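You operate a simulated robot arm through the tools that you are given. There is no shell and no other tool. Be economical: measure what you need, move in short steps, check, and stop when the job is done.

Carry out the task below with a simulated robot arm. There is one attempt and no reset: what you move stays moved.

TASK
Put the white tag labelled "10" from the mould bench top by the press on top of the grey pad and the white tag that says "20" on top of the yellow-capped socket there.
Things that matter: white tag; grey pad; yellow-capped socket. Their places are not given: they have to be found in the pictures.

It is judged by the outcome, as a careful person would: the job done as asked, and still so three seconds after it is handed in. It fails if anything else is knocked over, pushed out of place, dropped, spilled or broken.

THE ROBOT
A 7-joint arm with a two-finger parallel gripper, fixed in place. Base frame: the origin is at the foot of the arm, x ahead of it, y to its left, z up; the work surface is at about z = 800. Lengths are in mm, angles in rad, forces in N, time in s.
With the tool pointing down near the work surface it reaches from about 300 to 700 mm from the base axis. Its first joint turns from -1.152 to 1.152 rad. Payload 1.57 kg.
Tool frame: the origin (TCP) lies between the finger pads and is the grasp point; the fingertips stand 30 mm ahead of it; z points along the fingers, y is the line along which they close. The gripper opens to 110 mm. The fingers are 24 mm wide and 12 mm thick; the gripper's body (48 by 112 mm) begins 78 mm behind the TCP.
Orientation is that of the tool frame in the base frame, as [roll, pitch, yaw] about the fixed x, y, z axes, in that order (R = Rz(yaw) Ry(pitch) Rx(roll)). With the fingers straight down and closing along the base's y, the tool's x points along the base's -x, its y along +y and its z along -z.

THE INTERFACE
- The arm moves only by the tool jog_arm. Its argument "plan" is a list of rows, each a list of 3 entries, a list of its own where there are three numbers: the shift along the tool's x, y, z in mm, then the turn, a rotation vector about the tool's x, y, z in rad, then the gripper command, from -1 (shut) to 1 (fully open), values between in proportion. In form: [[[tx, ty, tz], [ax, ay, az], grip], ...]. A call has 1 to 12 rows; each row shifts and turns the commanded pose from where the row before left it, along the tool's axes as they then stand. A row lasts 0.2 s, in which the tool goes at most 50 mm and 0.15 rad; a call with a longer step from one row to the next is refused whole, and so is a gripper value outside its range. A pose out of reach is approached as far as the arm can. The call stops where the force on the tool passes 40 N (or 10 N more than at its start, if that is more) or the arm is blocked; 0.2 s more then pass. The fingers move at their own pace (about 108 mm/s each) and stop on an object; they squeeze with about 42 N. The grip force told is the motor's: it shows also when the fingers shut on nothing. Time passes only in rows, and 0.2 s behind the last, so rows that do not move let the fingers close. It gives the time, the measured TCP pose, the force on the tool (base axes), the opening and the grip force at its end, in the units of the frame above (readings bear some noise), and new pictures: "show" is both (left out), scene, wrist or none.
- Cameras (640 x 400 px; columns grow to the right, rows downward): "scene" is fixed at [169.4, -401, 1393.5]; the picture's right is [0.70, -0.72, 0.00], its down [-0.49, -0.48, -0.73] and it looks along [0.52, 0.51, -0.68] (base axes); focal length 333 px, centre (320, 200). "wrist" rides on the gripper at [-36, 0, -80] in the tool frame; the picture's right is [0.00, -1.00, 0.00], its down [0.97, 0.00, -0.24] and it looks along [0.24, 0.00, 0.97] (tool axes); focal length 218 px, centre (320, 200).
- measure_at(camera, pixels): there is no depth. For up to 12 entries [column, row, z] of the newest picture of that camera ("zoom" is the newest enlarged one), the place [x, y] in the base frame at which the ray of that pixel passes the height z, good to about 3 mm. No time passes.
- zoom(camera, box): a new picture of the part [left, top, right, bottom] of that camera's present view, enlarged. No time passes.
- sign_off(): hands the job in; it is judged then, once.

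Work in short steps. Measure before you move; look again where a grasp or a placing could have gone wrong, and mend it. You have 60 turns and 120 pictures in all, the two below and enlarged ones among them. Open the gripper and draw the arm clear of the work before you hand the job in, unless the task says otherwise; then end with one line.

The tools are called after ">>>" as name(argument=value, ...) on one line, values as JSON. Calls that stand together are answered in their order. jog_arm: Moves the arm, as the interface text tells. Its arguments: {"type":"object","properties":{"plan":{"type":"array","items":{"type":"array"}},"show":{"type":"string","enum":["both","scene","wrist","none"]}},"required":["plan"]} The other tools are called the same way: measure_at (camera, pixels) gives the place at which the rays of pixels pass given heights; zoom (camera, box) takes an enlarged picture of a part of a camera's view; sign_off () hands the job in.

At the start:

```text
time_s: 0.0
position: [448.0, 35.1, 1094.8]
ee_rot: [3.141, 0.002, -3.14]
force: [-0.4, 0.2, 0.4]
width: 109.9
gripper_force: 0.0
```

scene: 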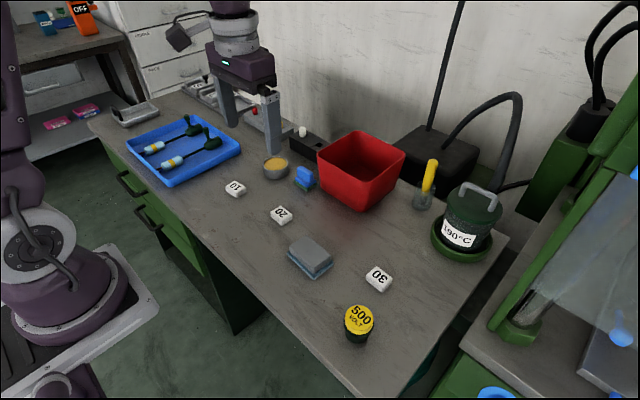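
wrist: 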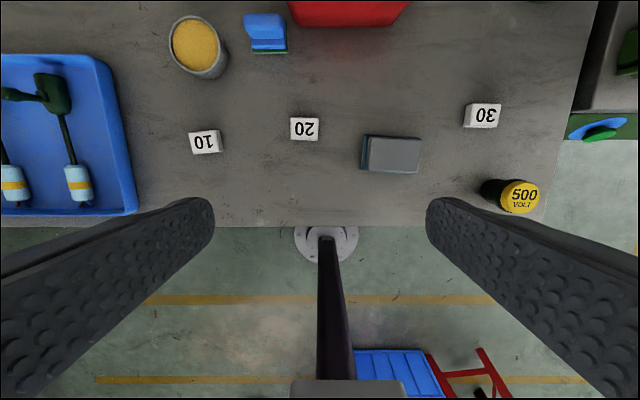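

The bench shows tags 10 at scene (235,189), 20 at (281,215), a grey pad at (310,257) and a yellow-capped socket at (358,323). I'll zoom in and measure them.

>>> zoom(camera="scene", box=[210, 160, 410, 350])

>>> zoom(camera="wrist", box=[170, 80, 560, 230])

>>> measure_at(camera="wrist", pixels=[[204, 141, 815], [304, 128, 815], [397, 155, 830], [520, 197, 850], [484, 115, 815], [485, 195, 800]])

>>> measure_at(camera="scene", pixels=[[235, 187, 815], [281, 213, 815], [311, 251, 830], [359, 320, 850], [355, 340, 800]])

```text
2.11 times, centred on (310, 255) of scene
```

zoom: 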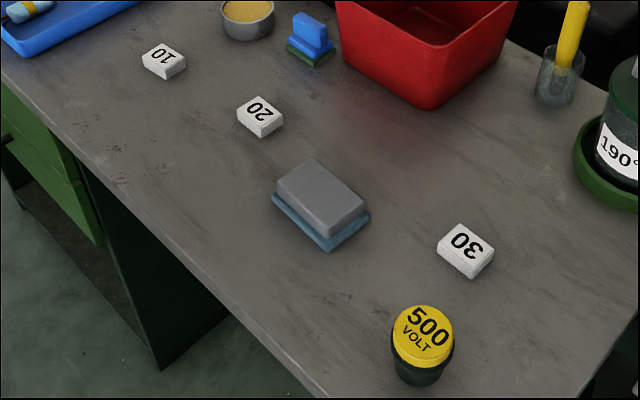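

```text
1.64 times, centred on (365, 155) of wrist
```

zoom: 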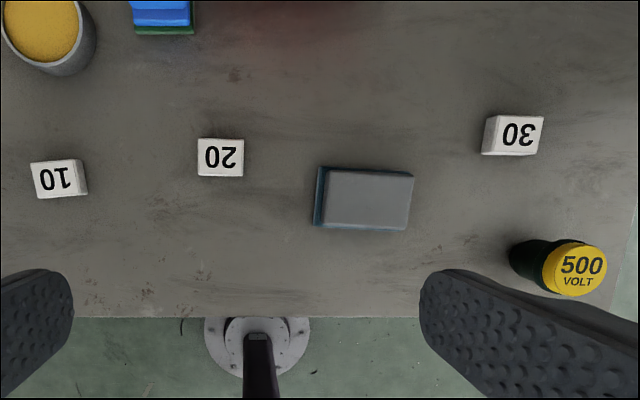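

```text
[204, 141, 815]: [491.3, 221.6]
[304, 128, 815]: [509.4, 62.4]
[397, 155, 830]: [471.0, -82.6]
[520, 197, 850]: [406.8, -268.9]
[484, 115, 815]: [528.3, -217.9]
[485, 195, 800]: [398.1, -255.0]
```

```text
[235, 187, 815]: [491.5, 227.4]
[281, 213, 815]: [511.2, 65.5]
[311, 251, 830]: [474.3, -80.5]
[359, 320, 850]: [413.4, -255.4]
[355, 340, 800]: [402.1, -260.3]
```

Both cameras agree on the positions: tag 10 ≈ (491,219), tag 20 ≈ (510,63), pad ≈ (472,-81), socket top ≈ (409,-258,861). I move over tag 10 and descend partway for a closer look.

>>> jog_arm(plan=[[[-8.6, 37, 20], [0, 0, 0], 1], [[-8.6, 37, 20], [0, 0, 0], 1], [[-8.6, 37, 20], [0, 0, 0], 1], [[-8.6, 37, 20], [0, 0, 0], 1], [[-8.6, 37, 20], [0, 0, 0], 1], [[0, 0, 35], [0, 0, 0], 1], [[0, 0, 0], [0, 0, 0], 1]])

```text
time_s: 1.6
position: [492.0, 222.0, 960.9]
ee_rot: [3.141, 0.0, -3.14]
force: [0.6, 0.1, 0.0]
width: 109.8
gripper_force: 0.1
```

scene: 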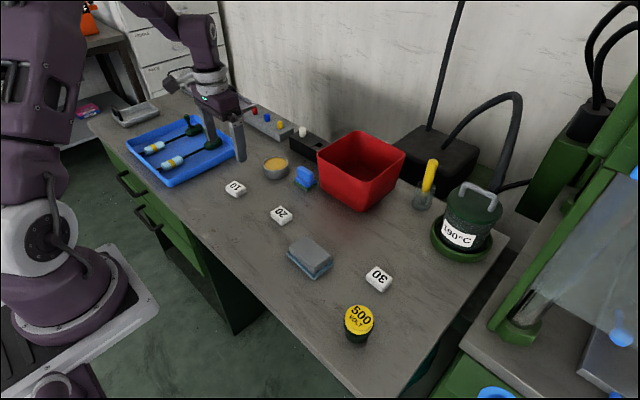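
wrist: 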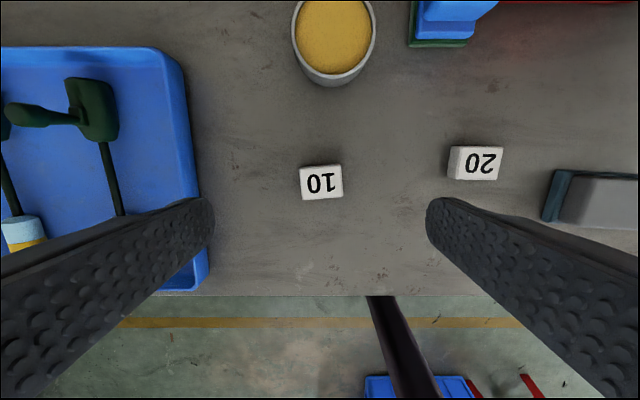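

>>> zoom(camera="wrist", box=[280, 145, 360, 215])

>>> measure_at(camera="wrist", pixels=[[321, 184, 818], [300, 169, 818], [341, 165, 818], [343, 195, 818], [304, 200, 818], [205, 200, 815], [476, 163, 818]])

>>> zoom(camera="scene", box=[215, 170, 303, 230])

```text
5.71 times, centred on (320, 180) of wrist
```

zoom: 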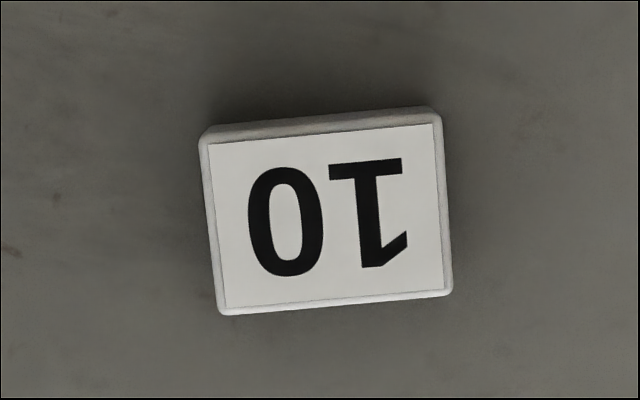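

```text
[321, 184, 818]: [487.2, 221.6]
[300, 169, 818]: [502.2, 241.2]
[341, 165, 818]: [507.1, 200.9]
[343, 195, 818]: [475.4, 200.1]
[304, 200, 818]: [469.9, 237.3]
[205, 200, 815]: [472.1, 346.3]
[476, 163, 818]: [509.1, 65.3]
```

```text
6.67 times, centred on (259, 200) of scene
```

zoom: 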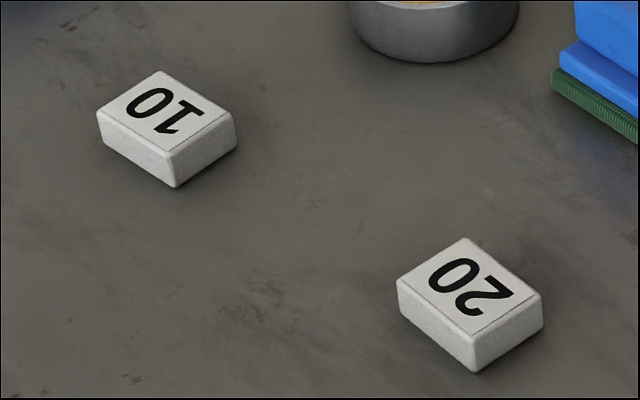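

Tag 10's top centre is about (489,221), turned about 0.1 rad, and the tray is clear of the fingers (edge at y≈346). I'll align, descend to TCP z≈834 and close.

>>> jog_arm(plan=[[[3, -1, 40], [0, 0, -0.1], 0.6], [[0, 0, 40], [0, 0, 0], 0.5], [[0, 0, 30], [0, 0, 0], 0.5], [[0, 0, 16], [0, 0, 0], 0.5], [[0, 0, 0], [0, 0, 0], 0.5]])

```text
time_s: 2.8
position: [488.1, 217.9, 834.8]
ee_rot: [-3.141, 0.001, -3.043]
force: [-0.9, 0.7, -0.5]
width: 82.6
gripper_force: 0.0
```

scene: 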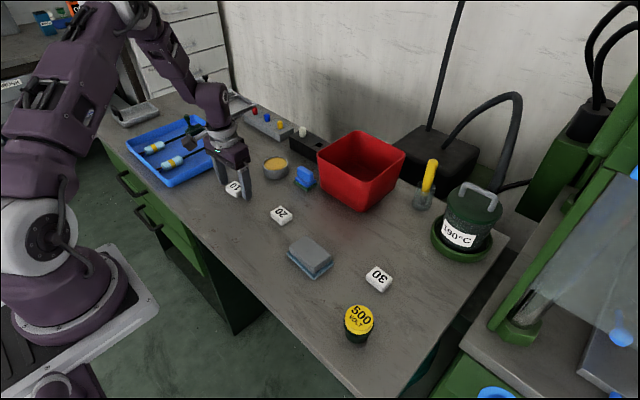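
wrist: 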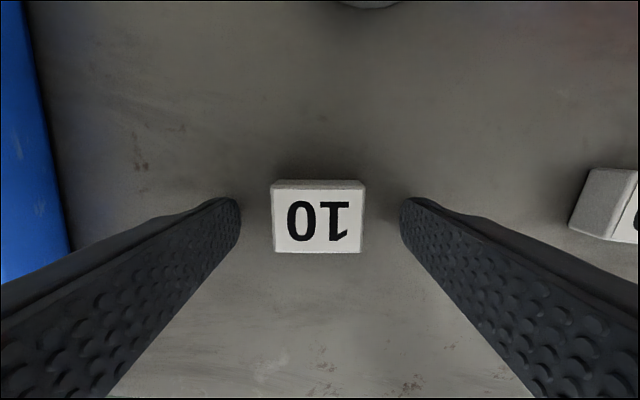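

The tag is centred between the fingers (columns 272–365, fingertips at 240 and 400). Closing and lifting a bit.

>>> jog_arm(plan=[[[0, 0, 0], [0, 0, 0], -1], [[0, 0, 0], [0, 0, 0], -1], [[0, 0, 0], [0, 0, 0], -1], [[0, 0, -30], [0, 0, 0], -1], [[0, 0, -45], [0, 0, 0], -1], [[0, 0, 0], [0, 0, 0], -1]])

```text
time_s: 4.2
position: [487.9, 221.9, 906.7]
ee_rot: [3.141, 0.001, -3.041]
force: [-0.4, -0.7, 0.8]
width: 42.3
gripper_force: 41.8
```

scene: 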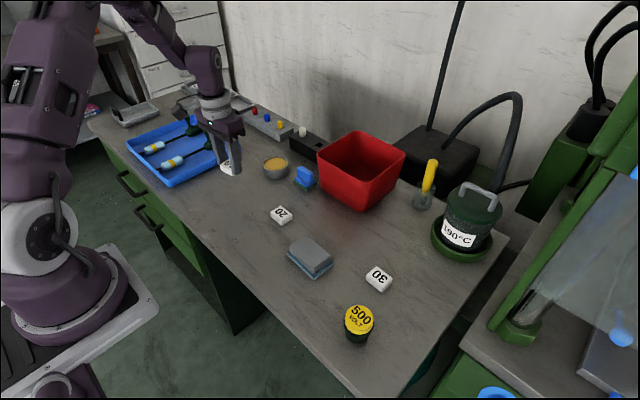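
wrist: 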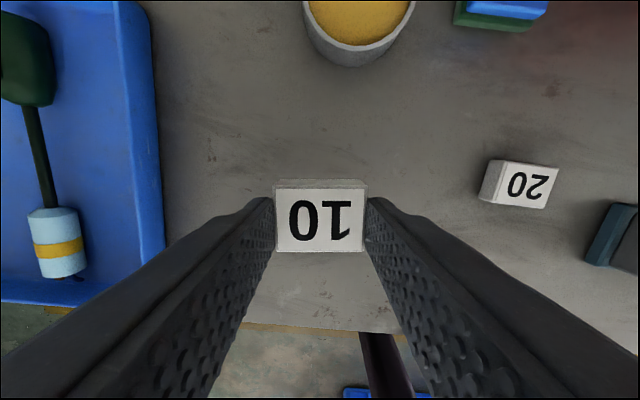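

Tag 10 is held (width 42). I move toward the pad, stopping beside it at y≈20 to see it clear of the fingers.

>>> jog_arm(plan=[[[0, 0, -40], [0, 0, 0.1], -1], [[4, -40, 0], [0, 0, 0], -1], [[4, -40, 0], [0, 0, 0], -1], [[4, -40, 0], [0, 0, 0], -1], [[4, -40, 0], [0, 0, 0], -1], [[0, -40, 0], [0, 0, 0], -1], [[0, 0, 0], [0, 0, 0], -1]])

```text
time_s: 5.8
position: [472.1, 18.0, 951.5]
ee_rot: [3.141, -0.001, 3.141]
force: [-0.9, 0.8, 0.0]
width: 42.4
gripper_force: 42.3
```

scene: 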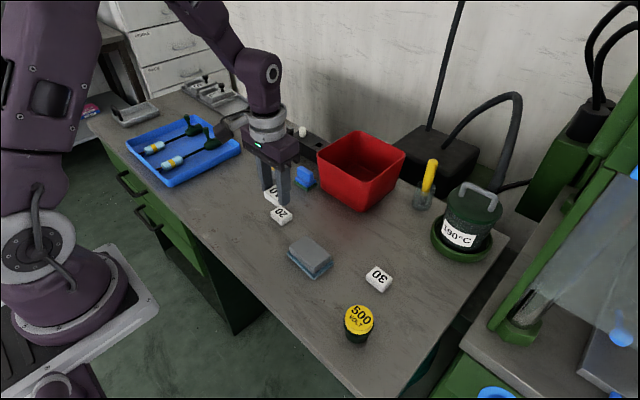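
wrist: 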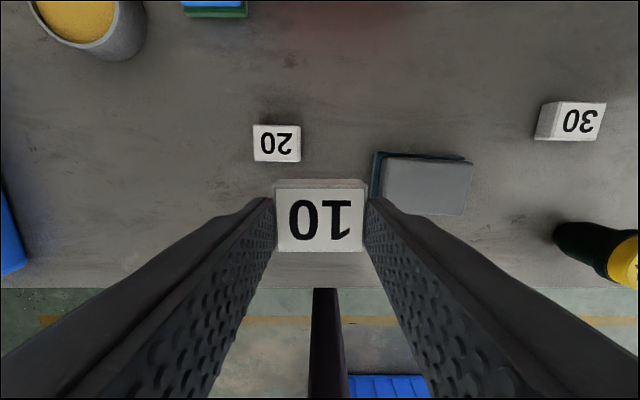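

>>> zoom(camera="wrist", box=[360, 140, 490, 225])

>>> zoom(camera="scene", box=[275, 225, 345, 285])

```text
4.71 times, centred on (425, 182) of wrist
```

zoom: 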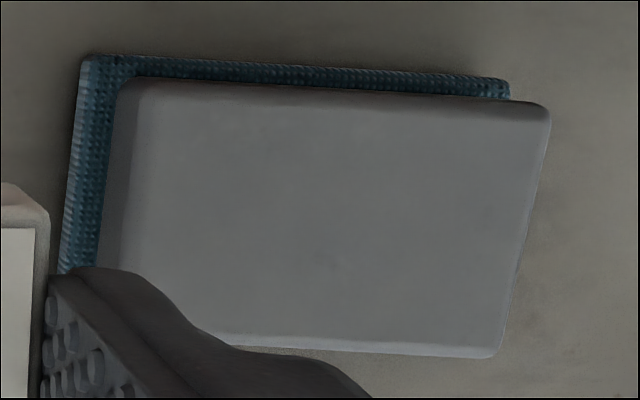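

```text
6.67 times, centred on (310, 255) of scene
```

zoom: 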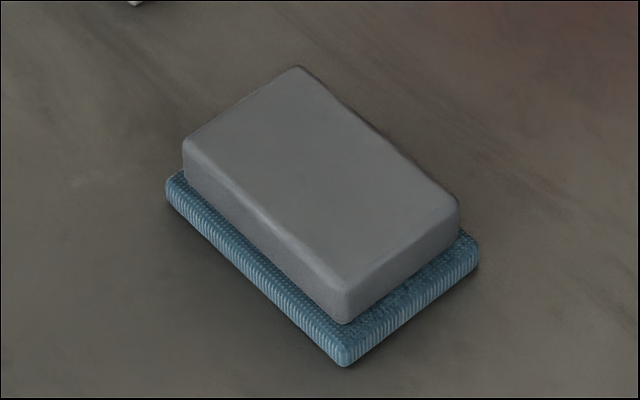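

>>> measure_at(camera="wrist", pixels=[[473.4, 163, 825], [473.4, 163, 840], [462.6, 215.8, 825], [462.6, 215.8, 840], [386, 157, 825], [386, 157, 835]])

>>> measure_at(camera="scene", pixels=[[330.7, 255.5, 825], [330.7, 255.5, 840], [313.5, 268, 825], [313.5, 268, 840], [306.5, 235.5, 825], [306.5, 235.5, 840], [290, 246.5, 825], [290, 246.5, 840]])

```text
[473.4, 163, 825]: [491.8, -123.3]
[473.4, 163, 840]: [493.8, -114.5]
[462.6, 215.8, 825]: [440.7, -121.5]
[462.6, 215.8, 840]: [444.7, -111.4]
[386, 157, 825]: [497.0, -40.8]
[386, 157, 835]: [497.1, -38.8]
```

```text
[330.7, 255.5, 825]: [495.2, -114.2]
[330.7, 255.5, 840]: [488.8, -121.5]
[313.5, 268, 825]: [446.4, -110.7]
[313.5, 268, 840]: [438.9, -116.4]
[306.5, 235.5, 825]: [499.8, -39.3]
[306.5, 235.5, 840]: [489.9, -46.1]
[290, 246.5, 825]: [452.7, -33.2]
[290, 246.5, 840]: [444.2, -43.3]
```

The pad top comes out at z≈834, centre ≈ (469.5,-78), turned about -0.06 rad. I go above it, align and descend to just above contact (TCP ≈ 875).

>>> jog_arm(plan=[[[2.5, -48, 0], [0, 0, 0.03], -1], [[0, -48, 0], [0, 0, 0.03], -1], [[0, 0, 40], [0, 0, 0], -1], [[0, 0, 30], [0, 0, 0], -1], [[0, 0, 6], [0, 0, 0], -1], [[0, 0, 0], [0, 0, 0], -1]])

```text
time_s: 7.2
position: [468.6, -76.8, 873.8]
ee_rot: [-3.141, 0.0, 3.079]
force: [0.4, 0.3, -1.4]
width: 42.7
gripper_force: 42.1
```

scene: 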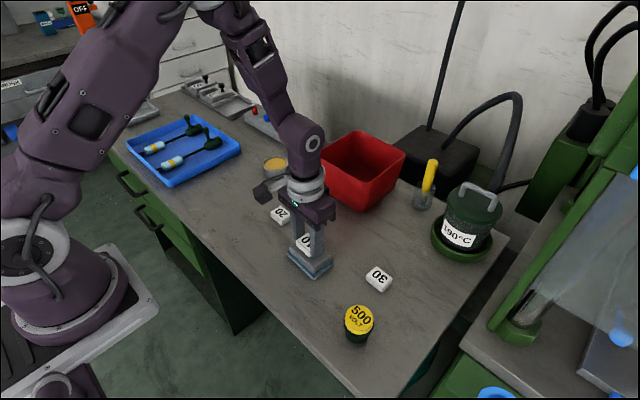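
wrist: 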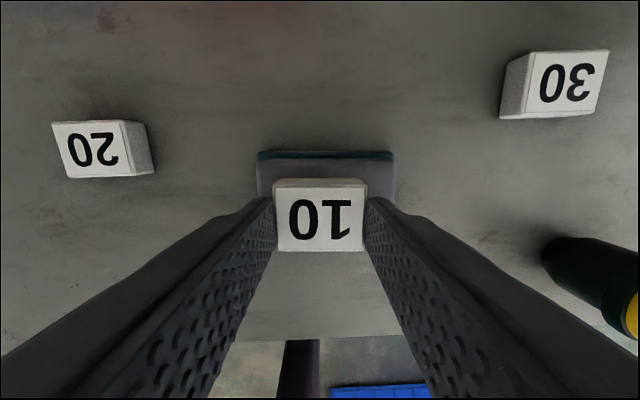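

>>> jog_arm(plan=[[[0, 0, 2], [0, 0, 0], -1], [[0, 0, 1.5], [0, 0, 0], -1], [[0, 0, 0], [0, 0, 0], -1]], show="none")

>>> zoom(camera="scene", box=[275, 220, 345, 285])

```text
time_s: 8.0
position: [467.7, -77.3, 871.6]
ee_rot: [3.141, 0.0, 3.081]
force: [-0.2, 0.2, 0.6]
width: 42.4
gripper_force: 41.9
```

```text
6.15 times, centred on (310, 252) of scene
```

zoom: 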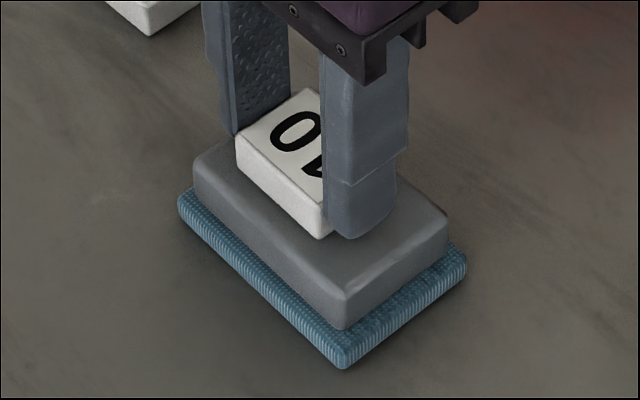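

Still no contact force; I lower in small steps until contact.

>>> jog_arm(plan=[[[0, 0, 1], [0, 0, 0], -1], [[0, 0, 1], [0, 0, 0], -1], [[0, 0, 0], [0, 0, 0], -1]], show="none")

```text
time_s: 8.8
position: [467.0, -76.8, 868.8]
ee_rot: [-3.141, 0.001, 3.079]
force: [0.1, 0.2, 0.3]
width: 42.0
gripper_force: 42.7
```

>>> jog_arm(plan=[[[0, 0, 1], [0, 0, 0], -1], [[0, 0, 0], [0, 0, 0], -1]], show="none")

>>> zoom(camera="scene", box=[275, 220, 345, 285])

```text
time_s: 9.4
position: [467.7, -77.6, 869.0]
ee_rot: [-3.141, 0.001, 3.082]
force: [-3.5, 1.2, 22.0]
width: 42.3
gripper_force: 41.4
```

```text
6.15 times, centred on (310, 252) of scene
```

zoom: 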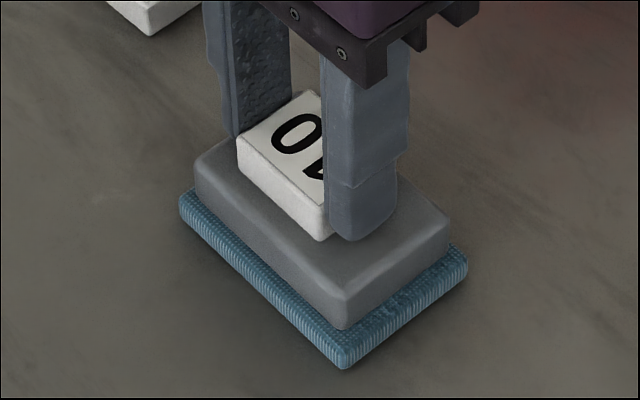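

Contact at 22 N. I ease off slightly, open partway, and rise.

>>> jog_arm(plan=[[[0, 0, -0.7], [0, 0, 0], -1], [[0, 0, 0], [0, 0, 0], 0], [[0, 0, 0], [0, 0, 0], 0.3], [[0, 0, 0], [0, 0, 0], 0.3], [[0, 0, -30], [0, 0, 0], 0.3], [[0, 0, -50], [0, 0, 0], 0.3], [[0, 0, 0], [0, 0, 0], 0.3]])

```text
time_s: 11.0
position: [469.5, -79.5, 949.6]
ee_rot: [3.141, 0.0, 3.081]
force: [0.4, -0.1, -0.1]
width: 71.6
gripper_force: 0.0
```

scene: 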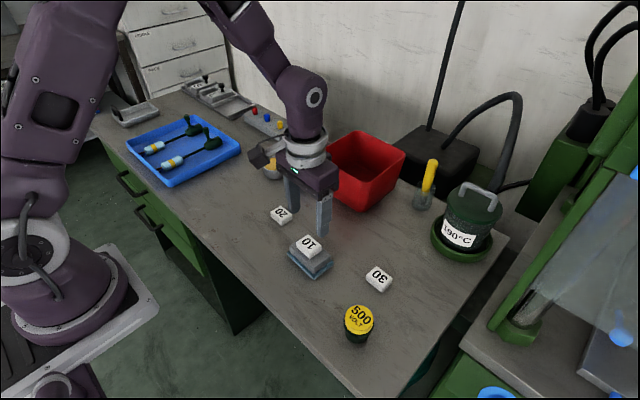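
wrist: 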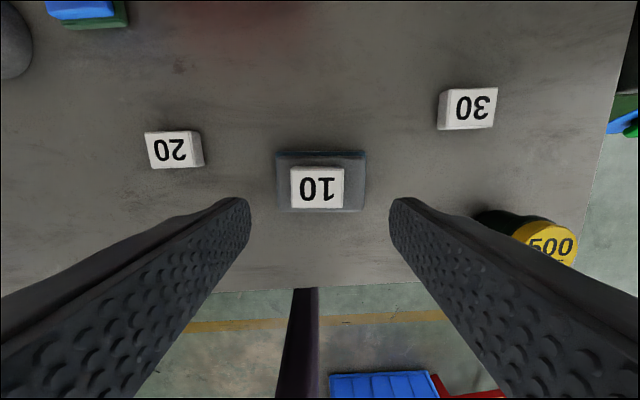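

Tag 10 sits on the pad. Now over to tag 20 near (510,64), raising and unrotating first.

>>> jog_arm(plan=[[[0, 0, -10], [0, 0, -0.06], 0.5], [[-10, 36, 0], [0, 0, 0], 0.5], [[-10, 36, 0], [0, 0, 0], 0.5], [[-10, 36, 0], [0, 0, 0], 0.5], [[-10, 35, 0], [0, 0, 0], 0.5], [[0, 0, 20], [0, 0, 0], 0.5], [[0, 0, 0], [0, 0, 0], 0.5]], show="wrist")

>>> zoom(camera="wrist", box=[260, 140, 380, 220])

```text
time_s: 12.6
position: [508.4, 66.8, 937.7]
ee_rot: [-3.141, 0.002, 3.141]
force: [0.4, 0.1, -0.4]
width: 82.2
gripper_force: 0.1
```

wrist: 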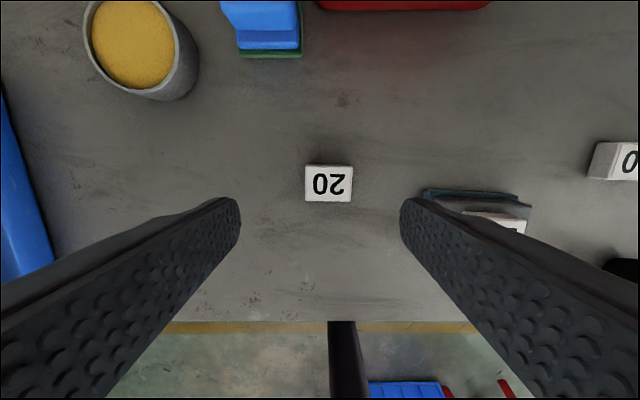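

```text
5.00 times, centred on (320, 180) of wrist
```

zoom: 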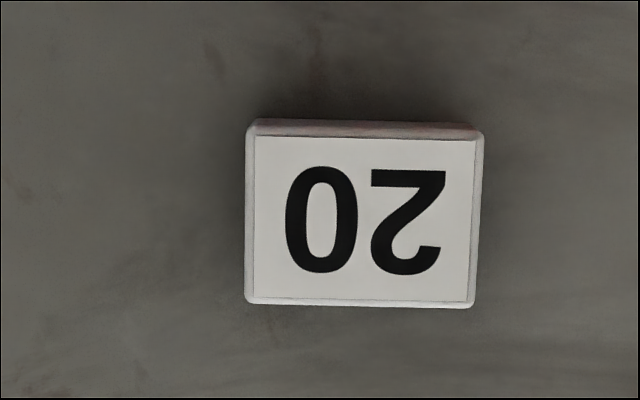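

>>> measure_at(camera="wrist", pixels=[[328.6, 183.6, 817]])

```text
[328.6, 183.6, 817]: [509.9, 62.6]
```

Relative to the tool, the tag is about 8 mm toward -y and 2 mm ahead, turned ~0.025 rad. I correct and descend.

>>> jog_arm(plan=[[[-2, -8, 30], [0, 0, 0.025], 0.5], [[0, 0, 40], [0, 0, 0], 0.5], [[0, 0, 25], [0, 0, 0], 0.5], [[0, 0, 6], [0, 0, 0], 0.5], [[0, 0, 0], [0, 0, 0], 0.5]], show="wrist")

```text
time_s: 13.8
position: [509.7, 59.8, 838.7]
ee_rot: [3.141, 0.001, 3.114]
force: [0.4, 0.1, -0.3]
width: 82.5
gripper_force: 0.0
```

wrist: 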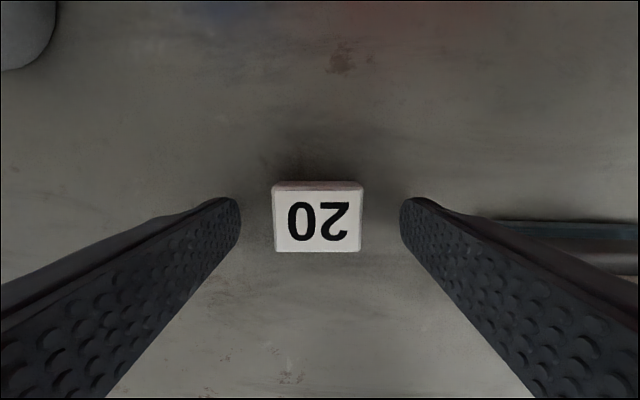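

Centred well; down 3 more, close, and lift.

>>> jog_arm(plan=[[[0, 1, 3], [0, 0, 0], 0.5], [[0, 0, 0], [0, 0, 0], -1], [[0, 0, 0], [0, 0, 0], -1], [[0, 0, 0], [0, 0, 0], -1]], show="none")

>>> jog_arm(plan=[[[0, 0, -30], [0, 0, -0.025], -1], [[0, 0, -50], [0, 0, 0], -1], [[0, 0, -50], [0, 0, 0], -1], [[0, 0, -20], [0, 0, 0], -1], [[0, 0, 0], [0, 0, 0], -1]])

```text
time_s: 14.8
position: [509.4, 59.4, 834.4]
ee_rot: [3.139, 0.001, 3.116]
force: [-0.3, -0.6, 0.6]
width: 42.4
gripper_force: 41.6
```

```text
time_s: 16.0
position: [509.8, 58.4, 984.0]
ee_rot: [3.141, 0.001, 3.141]
force: [0.3, 0.5, 0.2]
width: 42.2
gripper_force: 42.3
```

scene: 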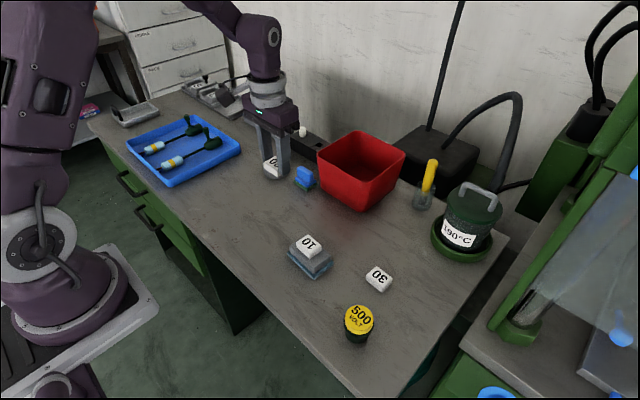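
wrist: 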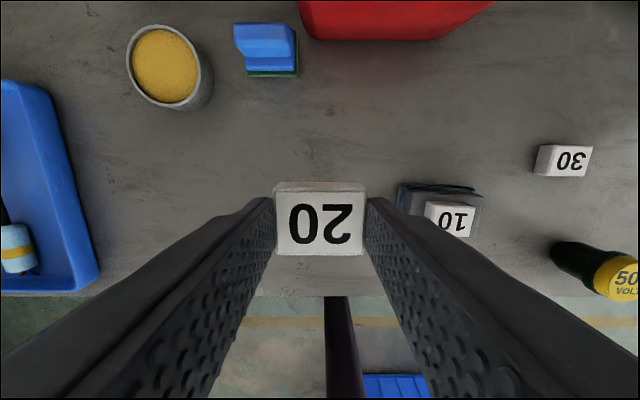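

Tag 20 is held. I travel high toward the socket and stop beside it at about (385,-182) to localise it.

>>> jog_arm(plan=[[[20.8, -40, 0], [0, 0, 0], -1], [[20.8, -40, 0], [0, 0, 0], -1], [[20.8, -40, 0], [0, 0, 0], -1], [[20.8, -40, 0], [0, 0, 0], -1], [[20.8, -40, 0], [0, 0, 0], -1], [[20.8, -40, 0], [0, 0, 0], -1], [[0, 0, 0], [0, 0, 0], -1]])

>>> zoom(camera="scene", box=[330, 295, 390, 350])

>>> zoom(camera="wrist", box=[350, 110, 470, 200])

```text
time_s: 17.6
position: [383.0, -179.7, 982.6]
ee_rot: [-3.14, 0.001, 3.141]
force: [0.0, -0.3, -0.1]
width: 42.2
gripper_force: 41.9
```

scene: 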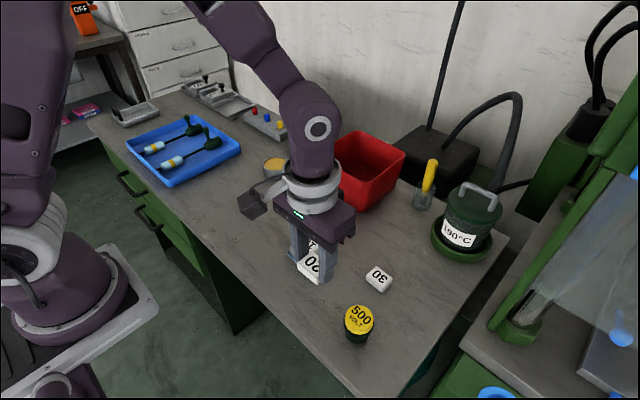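
wrist: 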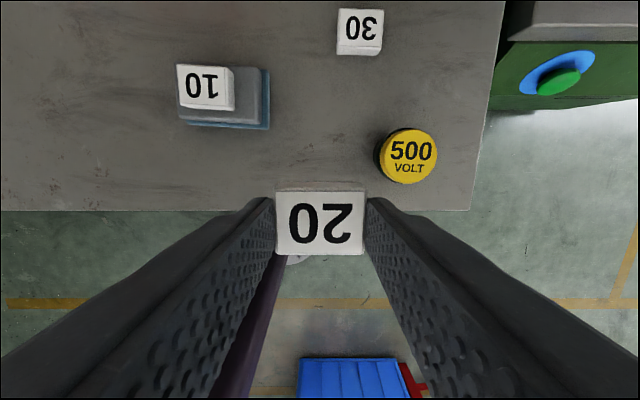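

```text
7.27 times, centred on (360, 322) of scene
```

zoom: 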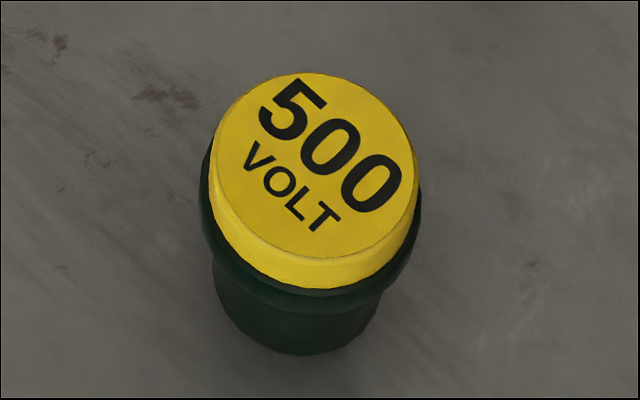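

```text
4.44 times, centred on (410, 155) of wrist
```

zoom: 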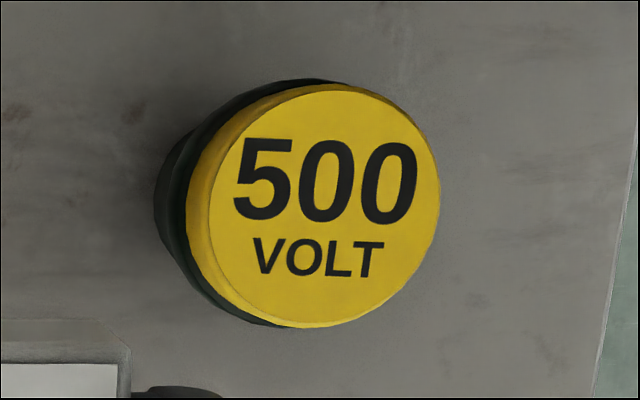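

>>> measure_at(camera="wrist", pixels=[[410.9, 156.4, 850], [410.9, 156.4, 870]])

>>> measure_at(camera="scene", pixels=[[359.4, 317.8, 850], [359.4, 317.8, 870]])

```text
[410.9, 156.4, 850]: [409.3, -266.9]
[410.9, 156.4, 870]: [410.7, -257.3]
```

```text
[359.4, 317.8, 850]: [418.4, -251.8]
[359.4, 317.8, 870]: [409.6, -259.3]
```

The socket top is at z≈868, centre ≈ (410,-259): 27 mm ahead and 79 mm right of the tool. I move over it and descend to TCP ≈ 910.

>>> jog_arm(plan=[[[-13.6, -40, 0], [0, 0, 0], -1], [[-13.6, -39.5, 0], [0, 0, 0], -1], [[0, 0, 0], [0, 0, 0], -1], [[0, 0, 40], [0, 0, 0], -1], [[0, 0, 22], [0, 0, 0], -1], [[0, 0, 10], [0, 0, 0], -1], [[0, 0, 0], [0, 0, 0], -1]])

>>> zoom(camera="scene", box=[325, 285, 395, 350])

```text
time_s: 19.2
position: [412.5, -261.4, 911.7]
ee_rot: [-3.141, 0.001, -3.14]
force: [0.1, 0.5, -0.4]
width: 42.7
gripper_force: 42.4
```

scene: 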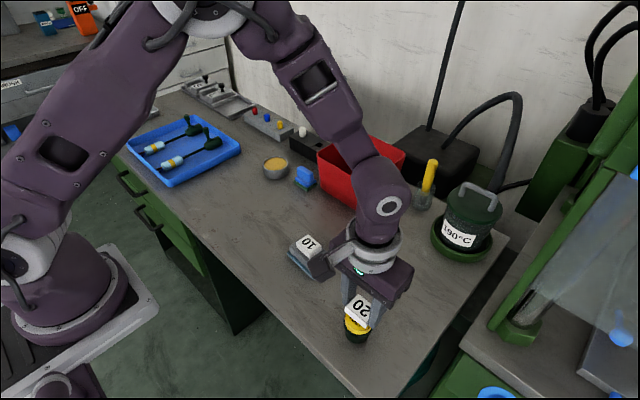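
wrist: 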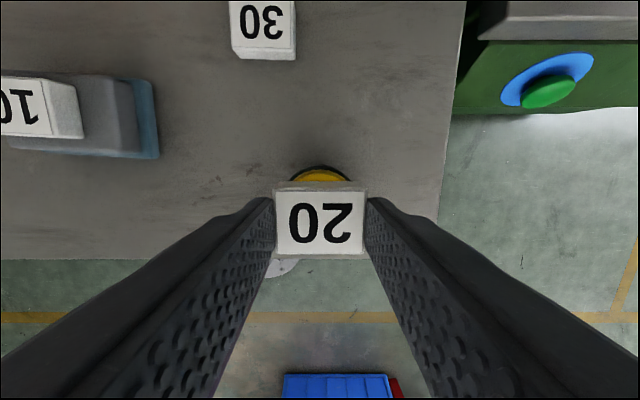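

```text
6.15 times, centred on (360, 318) of scene
```

zoom: 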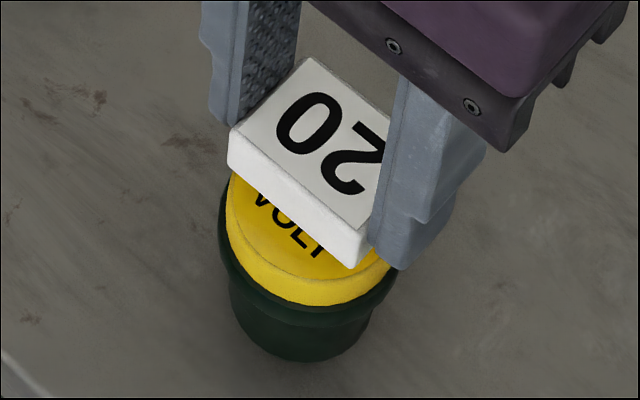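

Aligned: cap is centred on column 321 and its far edge fits a concentric position. Lowering gently.

>>> jog_arm(plan=[[[0, 0, 2], [0, 0, 0], -1], [[0, 0, 2], [0, 0, 0], -1], [[0, 0, 1], [0, 0, 0], -1], [[0, 0, 0], [0, 0, 0], -1]], show="none")

>>> zoom(camera="scene", box=[325, 285, 395, 350])

```text
time_s: 20.2
position: [412.3, -260.0, 907.3]
ee_rot: [3.142, -0.001, -3.141]
force: [-0.1, -0.2, -0.5]
width: 42.4
gripper_force: 41.7
```

```text
6.15 times, centred on (360, 318) of scene
```

zoom: 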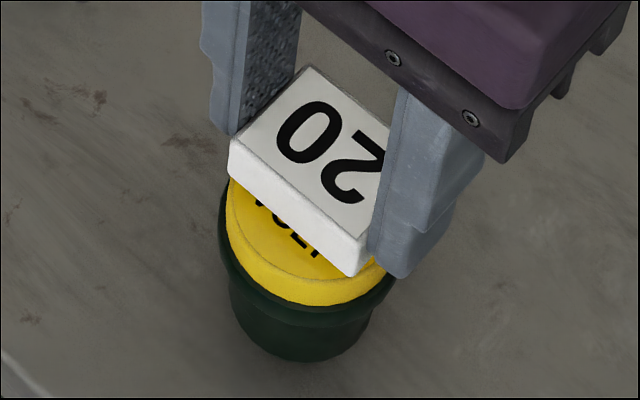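

>>> jog_arm(plan=[[[0, 0, 1], [0, 0, 0], -1], [[0, 0, 1], [0, 0, 0], -1], [[0, 0, 0], [0, 0, 0], -1]], show="none")

```text
time_s: 21.0
position: [412.2, -259.1, 906.3]
ee_rot: [3.141, -0.001, -3.141]
force: [0.2, -0.1, -0.8]
width: 42.1
gripper_force: 42.2
```

>>> jog_arm(plan=[[[0, 0, 1], [0, 0, 0], -1], [[0, 0, 1], [0, 0, 0], -1], [[0, 0, 0], [0, 0, 0], -1]], show="none")

>>> zoom(camera="scene", box=[325, 285, 395, 350])

```text
time_s: 21.8
position: [413.1, -258.8, 903.4]
ee_rot: [-3.14, -0.001, -3.141]
force: [-0.5, -0.6, -0.3]
width: 42.4
gripper_force: 41.8
```

```text
6.15 times, centred on (360, 318) of scene
```

zoom: 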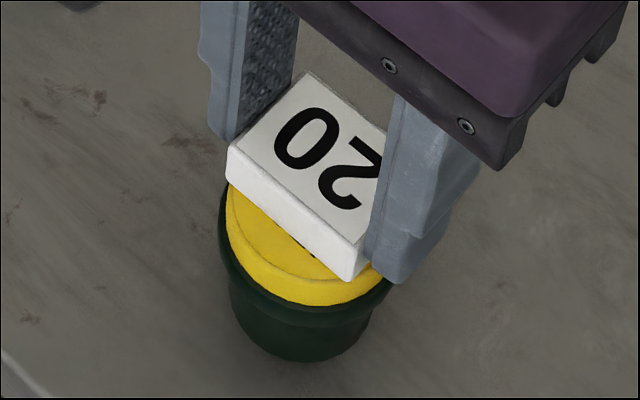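

>>> jog_arm(plan=[[[0, 0, 1], [0, 0, 0], -1], [[0, 0, 0], [0, 0, 0], -1]], show="none")

```text
time_s: 22.4
position: [412.5, -260.3, 901.2]
ee_rot: [-3.141, 0.0, 3.14]
force: [-0.7, -0.2, 5.2]
width: 42.6
gripper_force: 42.2
```

Contact at 5 N. I release and rise straight up.

>>> jog_arm(plan=[[[0, 0, 0], [0, 0, 0], -0.1], [[0, 0, 0], [0, 0, 0], 0.2], [[0, 0, 0], [0, 0, 0], 0.3], [[0, 0, 0], [0, 0, 0], 0.3], [[0, 0, -30], [0, 0, 0], 0.3], [[0, 0, -50], [0, 0, 0], 0.3], [[0, 0, -40], [0, 0, 0], 0.3], [[0, 0, 0], [0, 0, 0], 0.3]])

>>> zoom(camera="scene", box=[325, 285, 395, 350])

```text
time_s: 24.2
position: [413.8, -259.6, 1023.7]
ee_rot: [-3.141, 0.0, 3.141]
force: [0.1, 0.1, 0.4]
width: 71.7
gripper_force: 0.0
```

scene: 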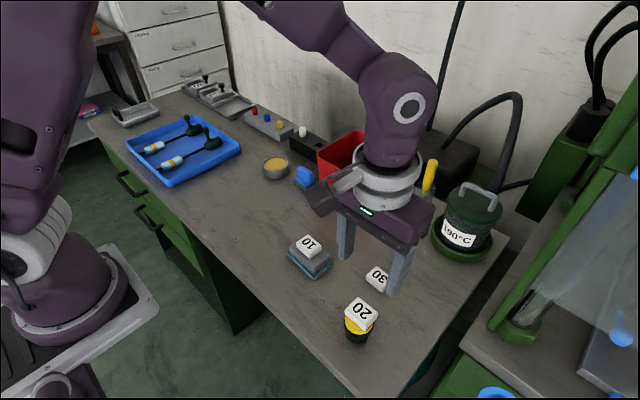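
wrist: 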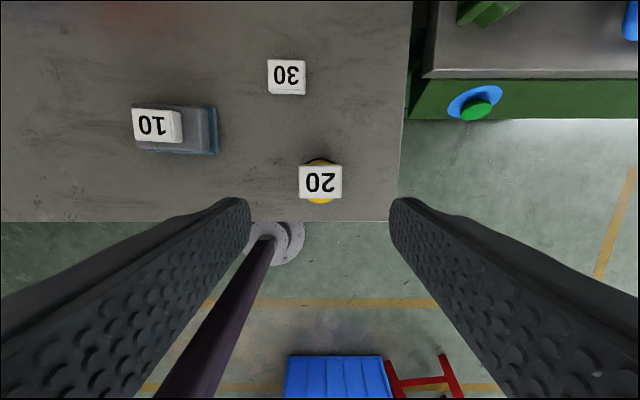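

```text
6.15 times, centred on (360, 318) of scene
```

zoom: 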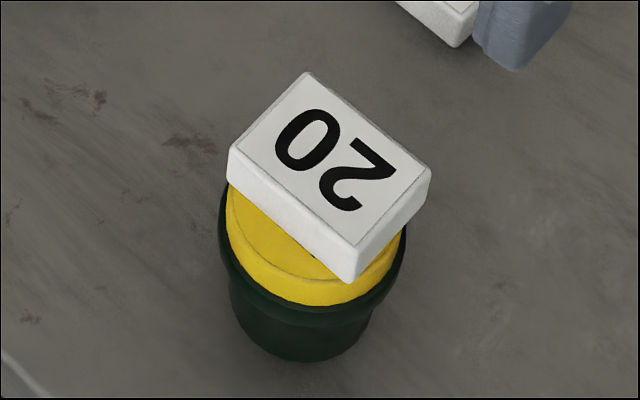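

Both tags are placed and steady. I draw the arm up and away toward its starting area and check once more.

>>> jog_arm(plan=[[[0, 10, -40], [0, 0, 0], 0.5], [[0, 40, -20], [0, 0, 0], 0.5], [[0, 45, 0], [0, 0, 0], 1], [[0, 45, 0], [0, 0, 0], 1], [[0, 45, 0], [0, 0, 0], 1], [[0, 45, 0], [0, 0, 0], 1], [[0, 45, 0], [0, 0, 0], 1], [[0, 0, 0], [0, 0, 0], 1]])

```text
time_s: 26.0
position: [414.8, 16.9, 1082.9]
ee_rot: [3.141, 0.0, -3.141]
force: [0.4, 0.4, -0.3]
width: 110.2
gripper_force: 0.0
```

scene: 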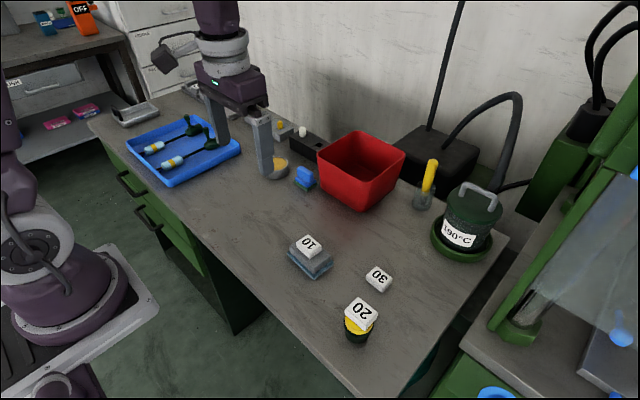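
wrist: 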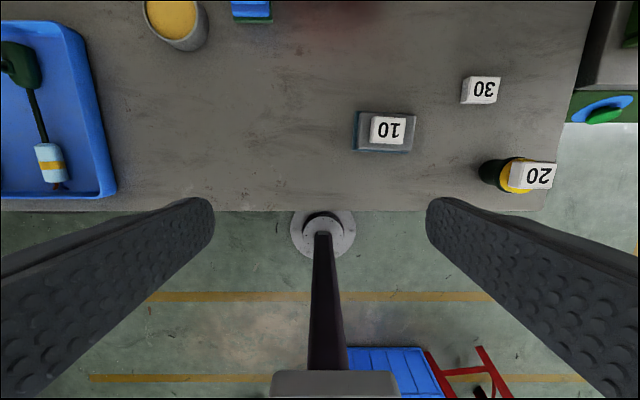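

The last pictures show tag 10 on the pad, tag 20 on the socket, the other items where they were, and the arm clear with the gripper open.

>>> sign_off()

```text
The job is handed in.
```

The white tag "10" is on the grey pad and the white tag "20" is on the yellow-capped socket; in the last pictures both were stable, and nothing else looked disturbed.
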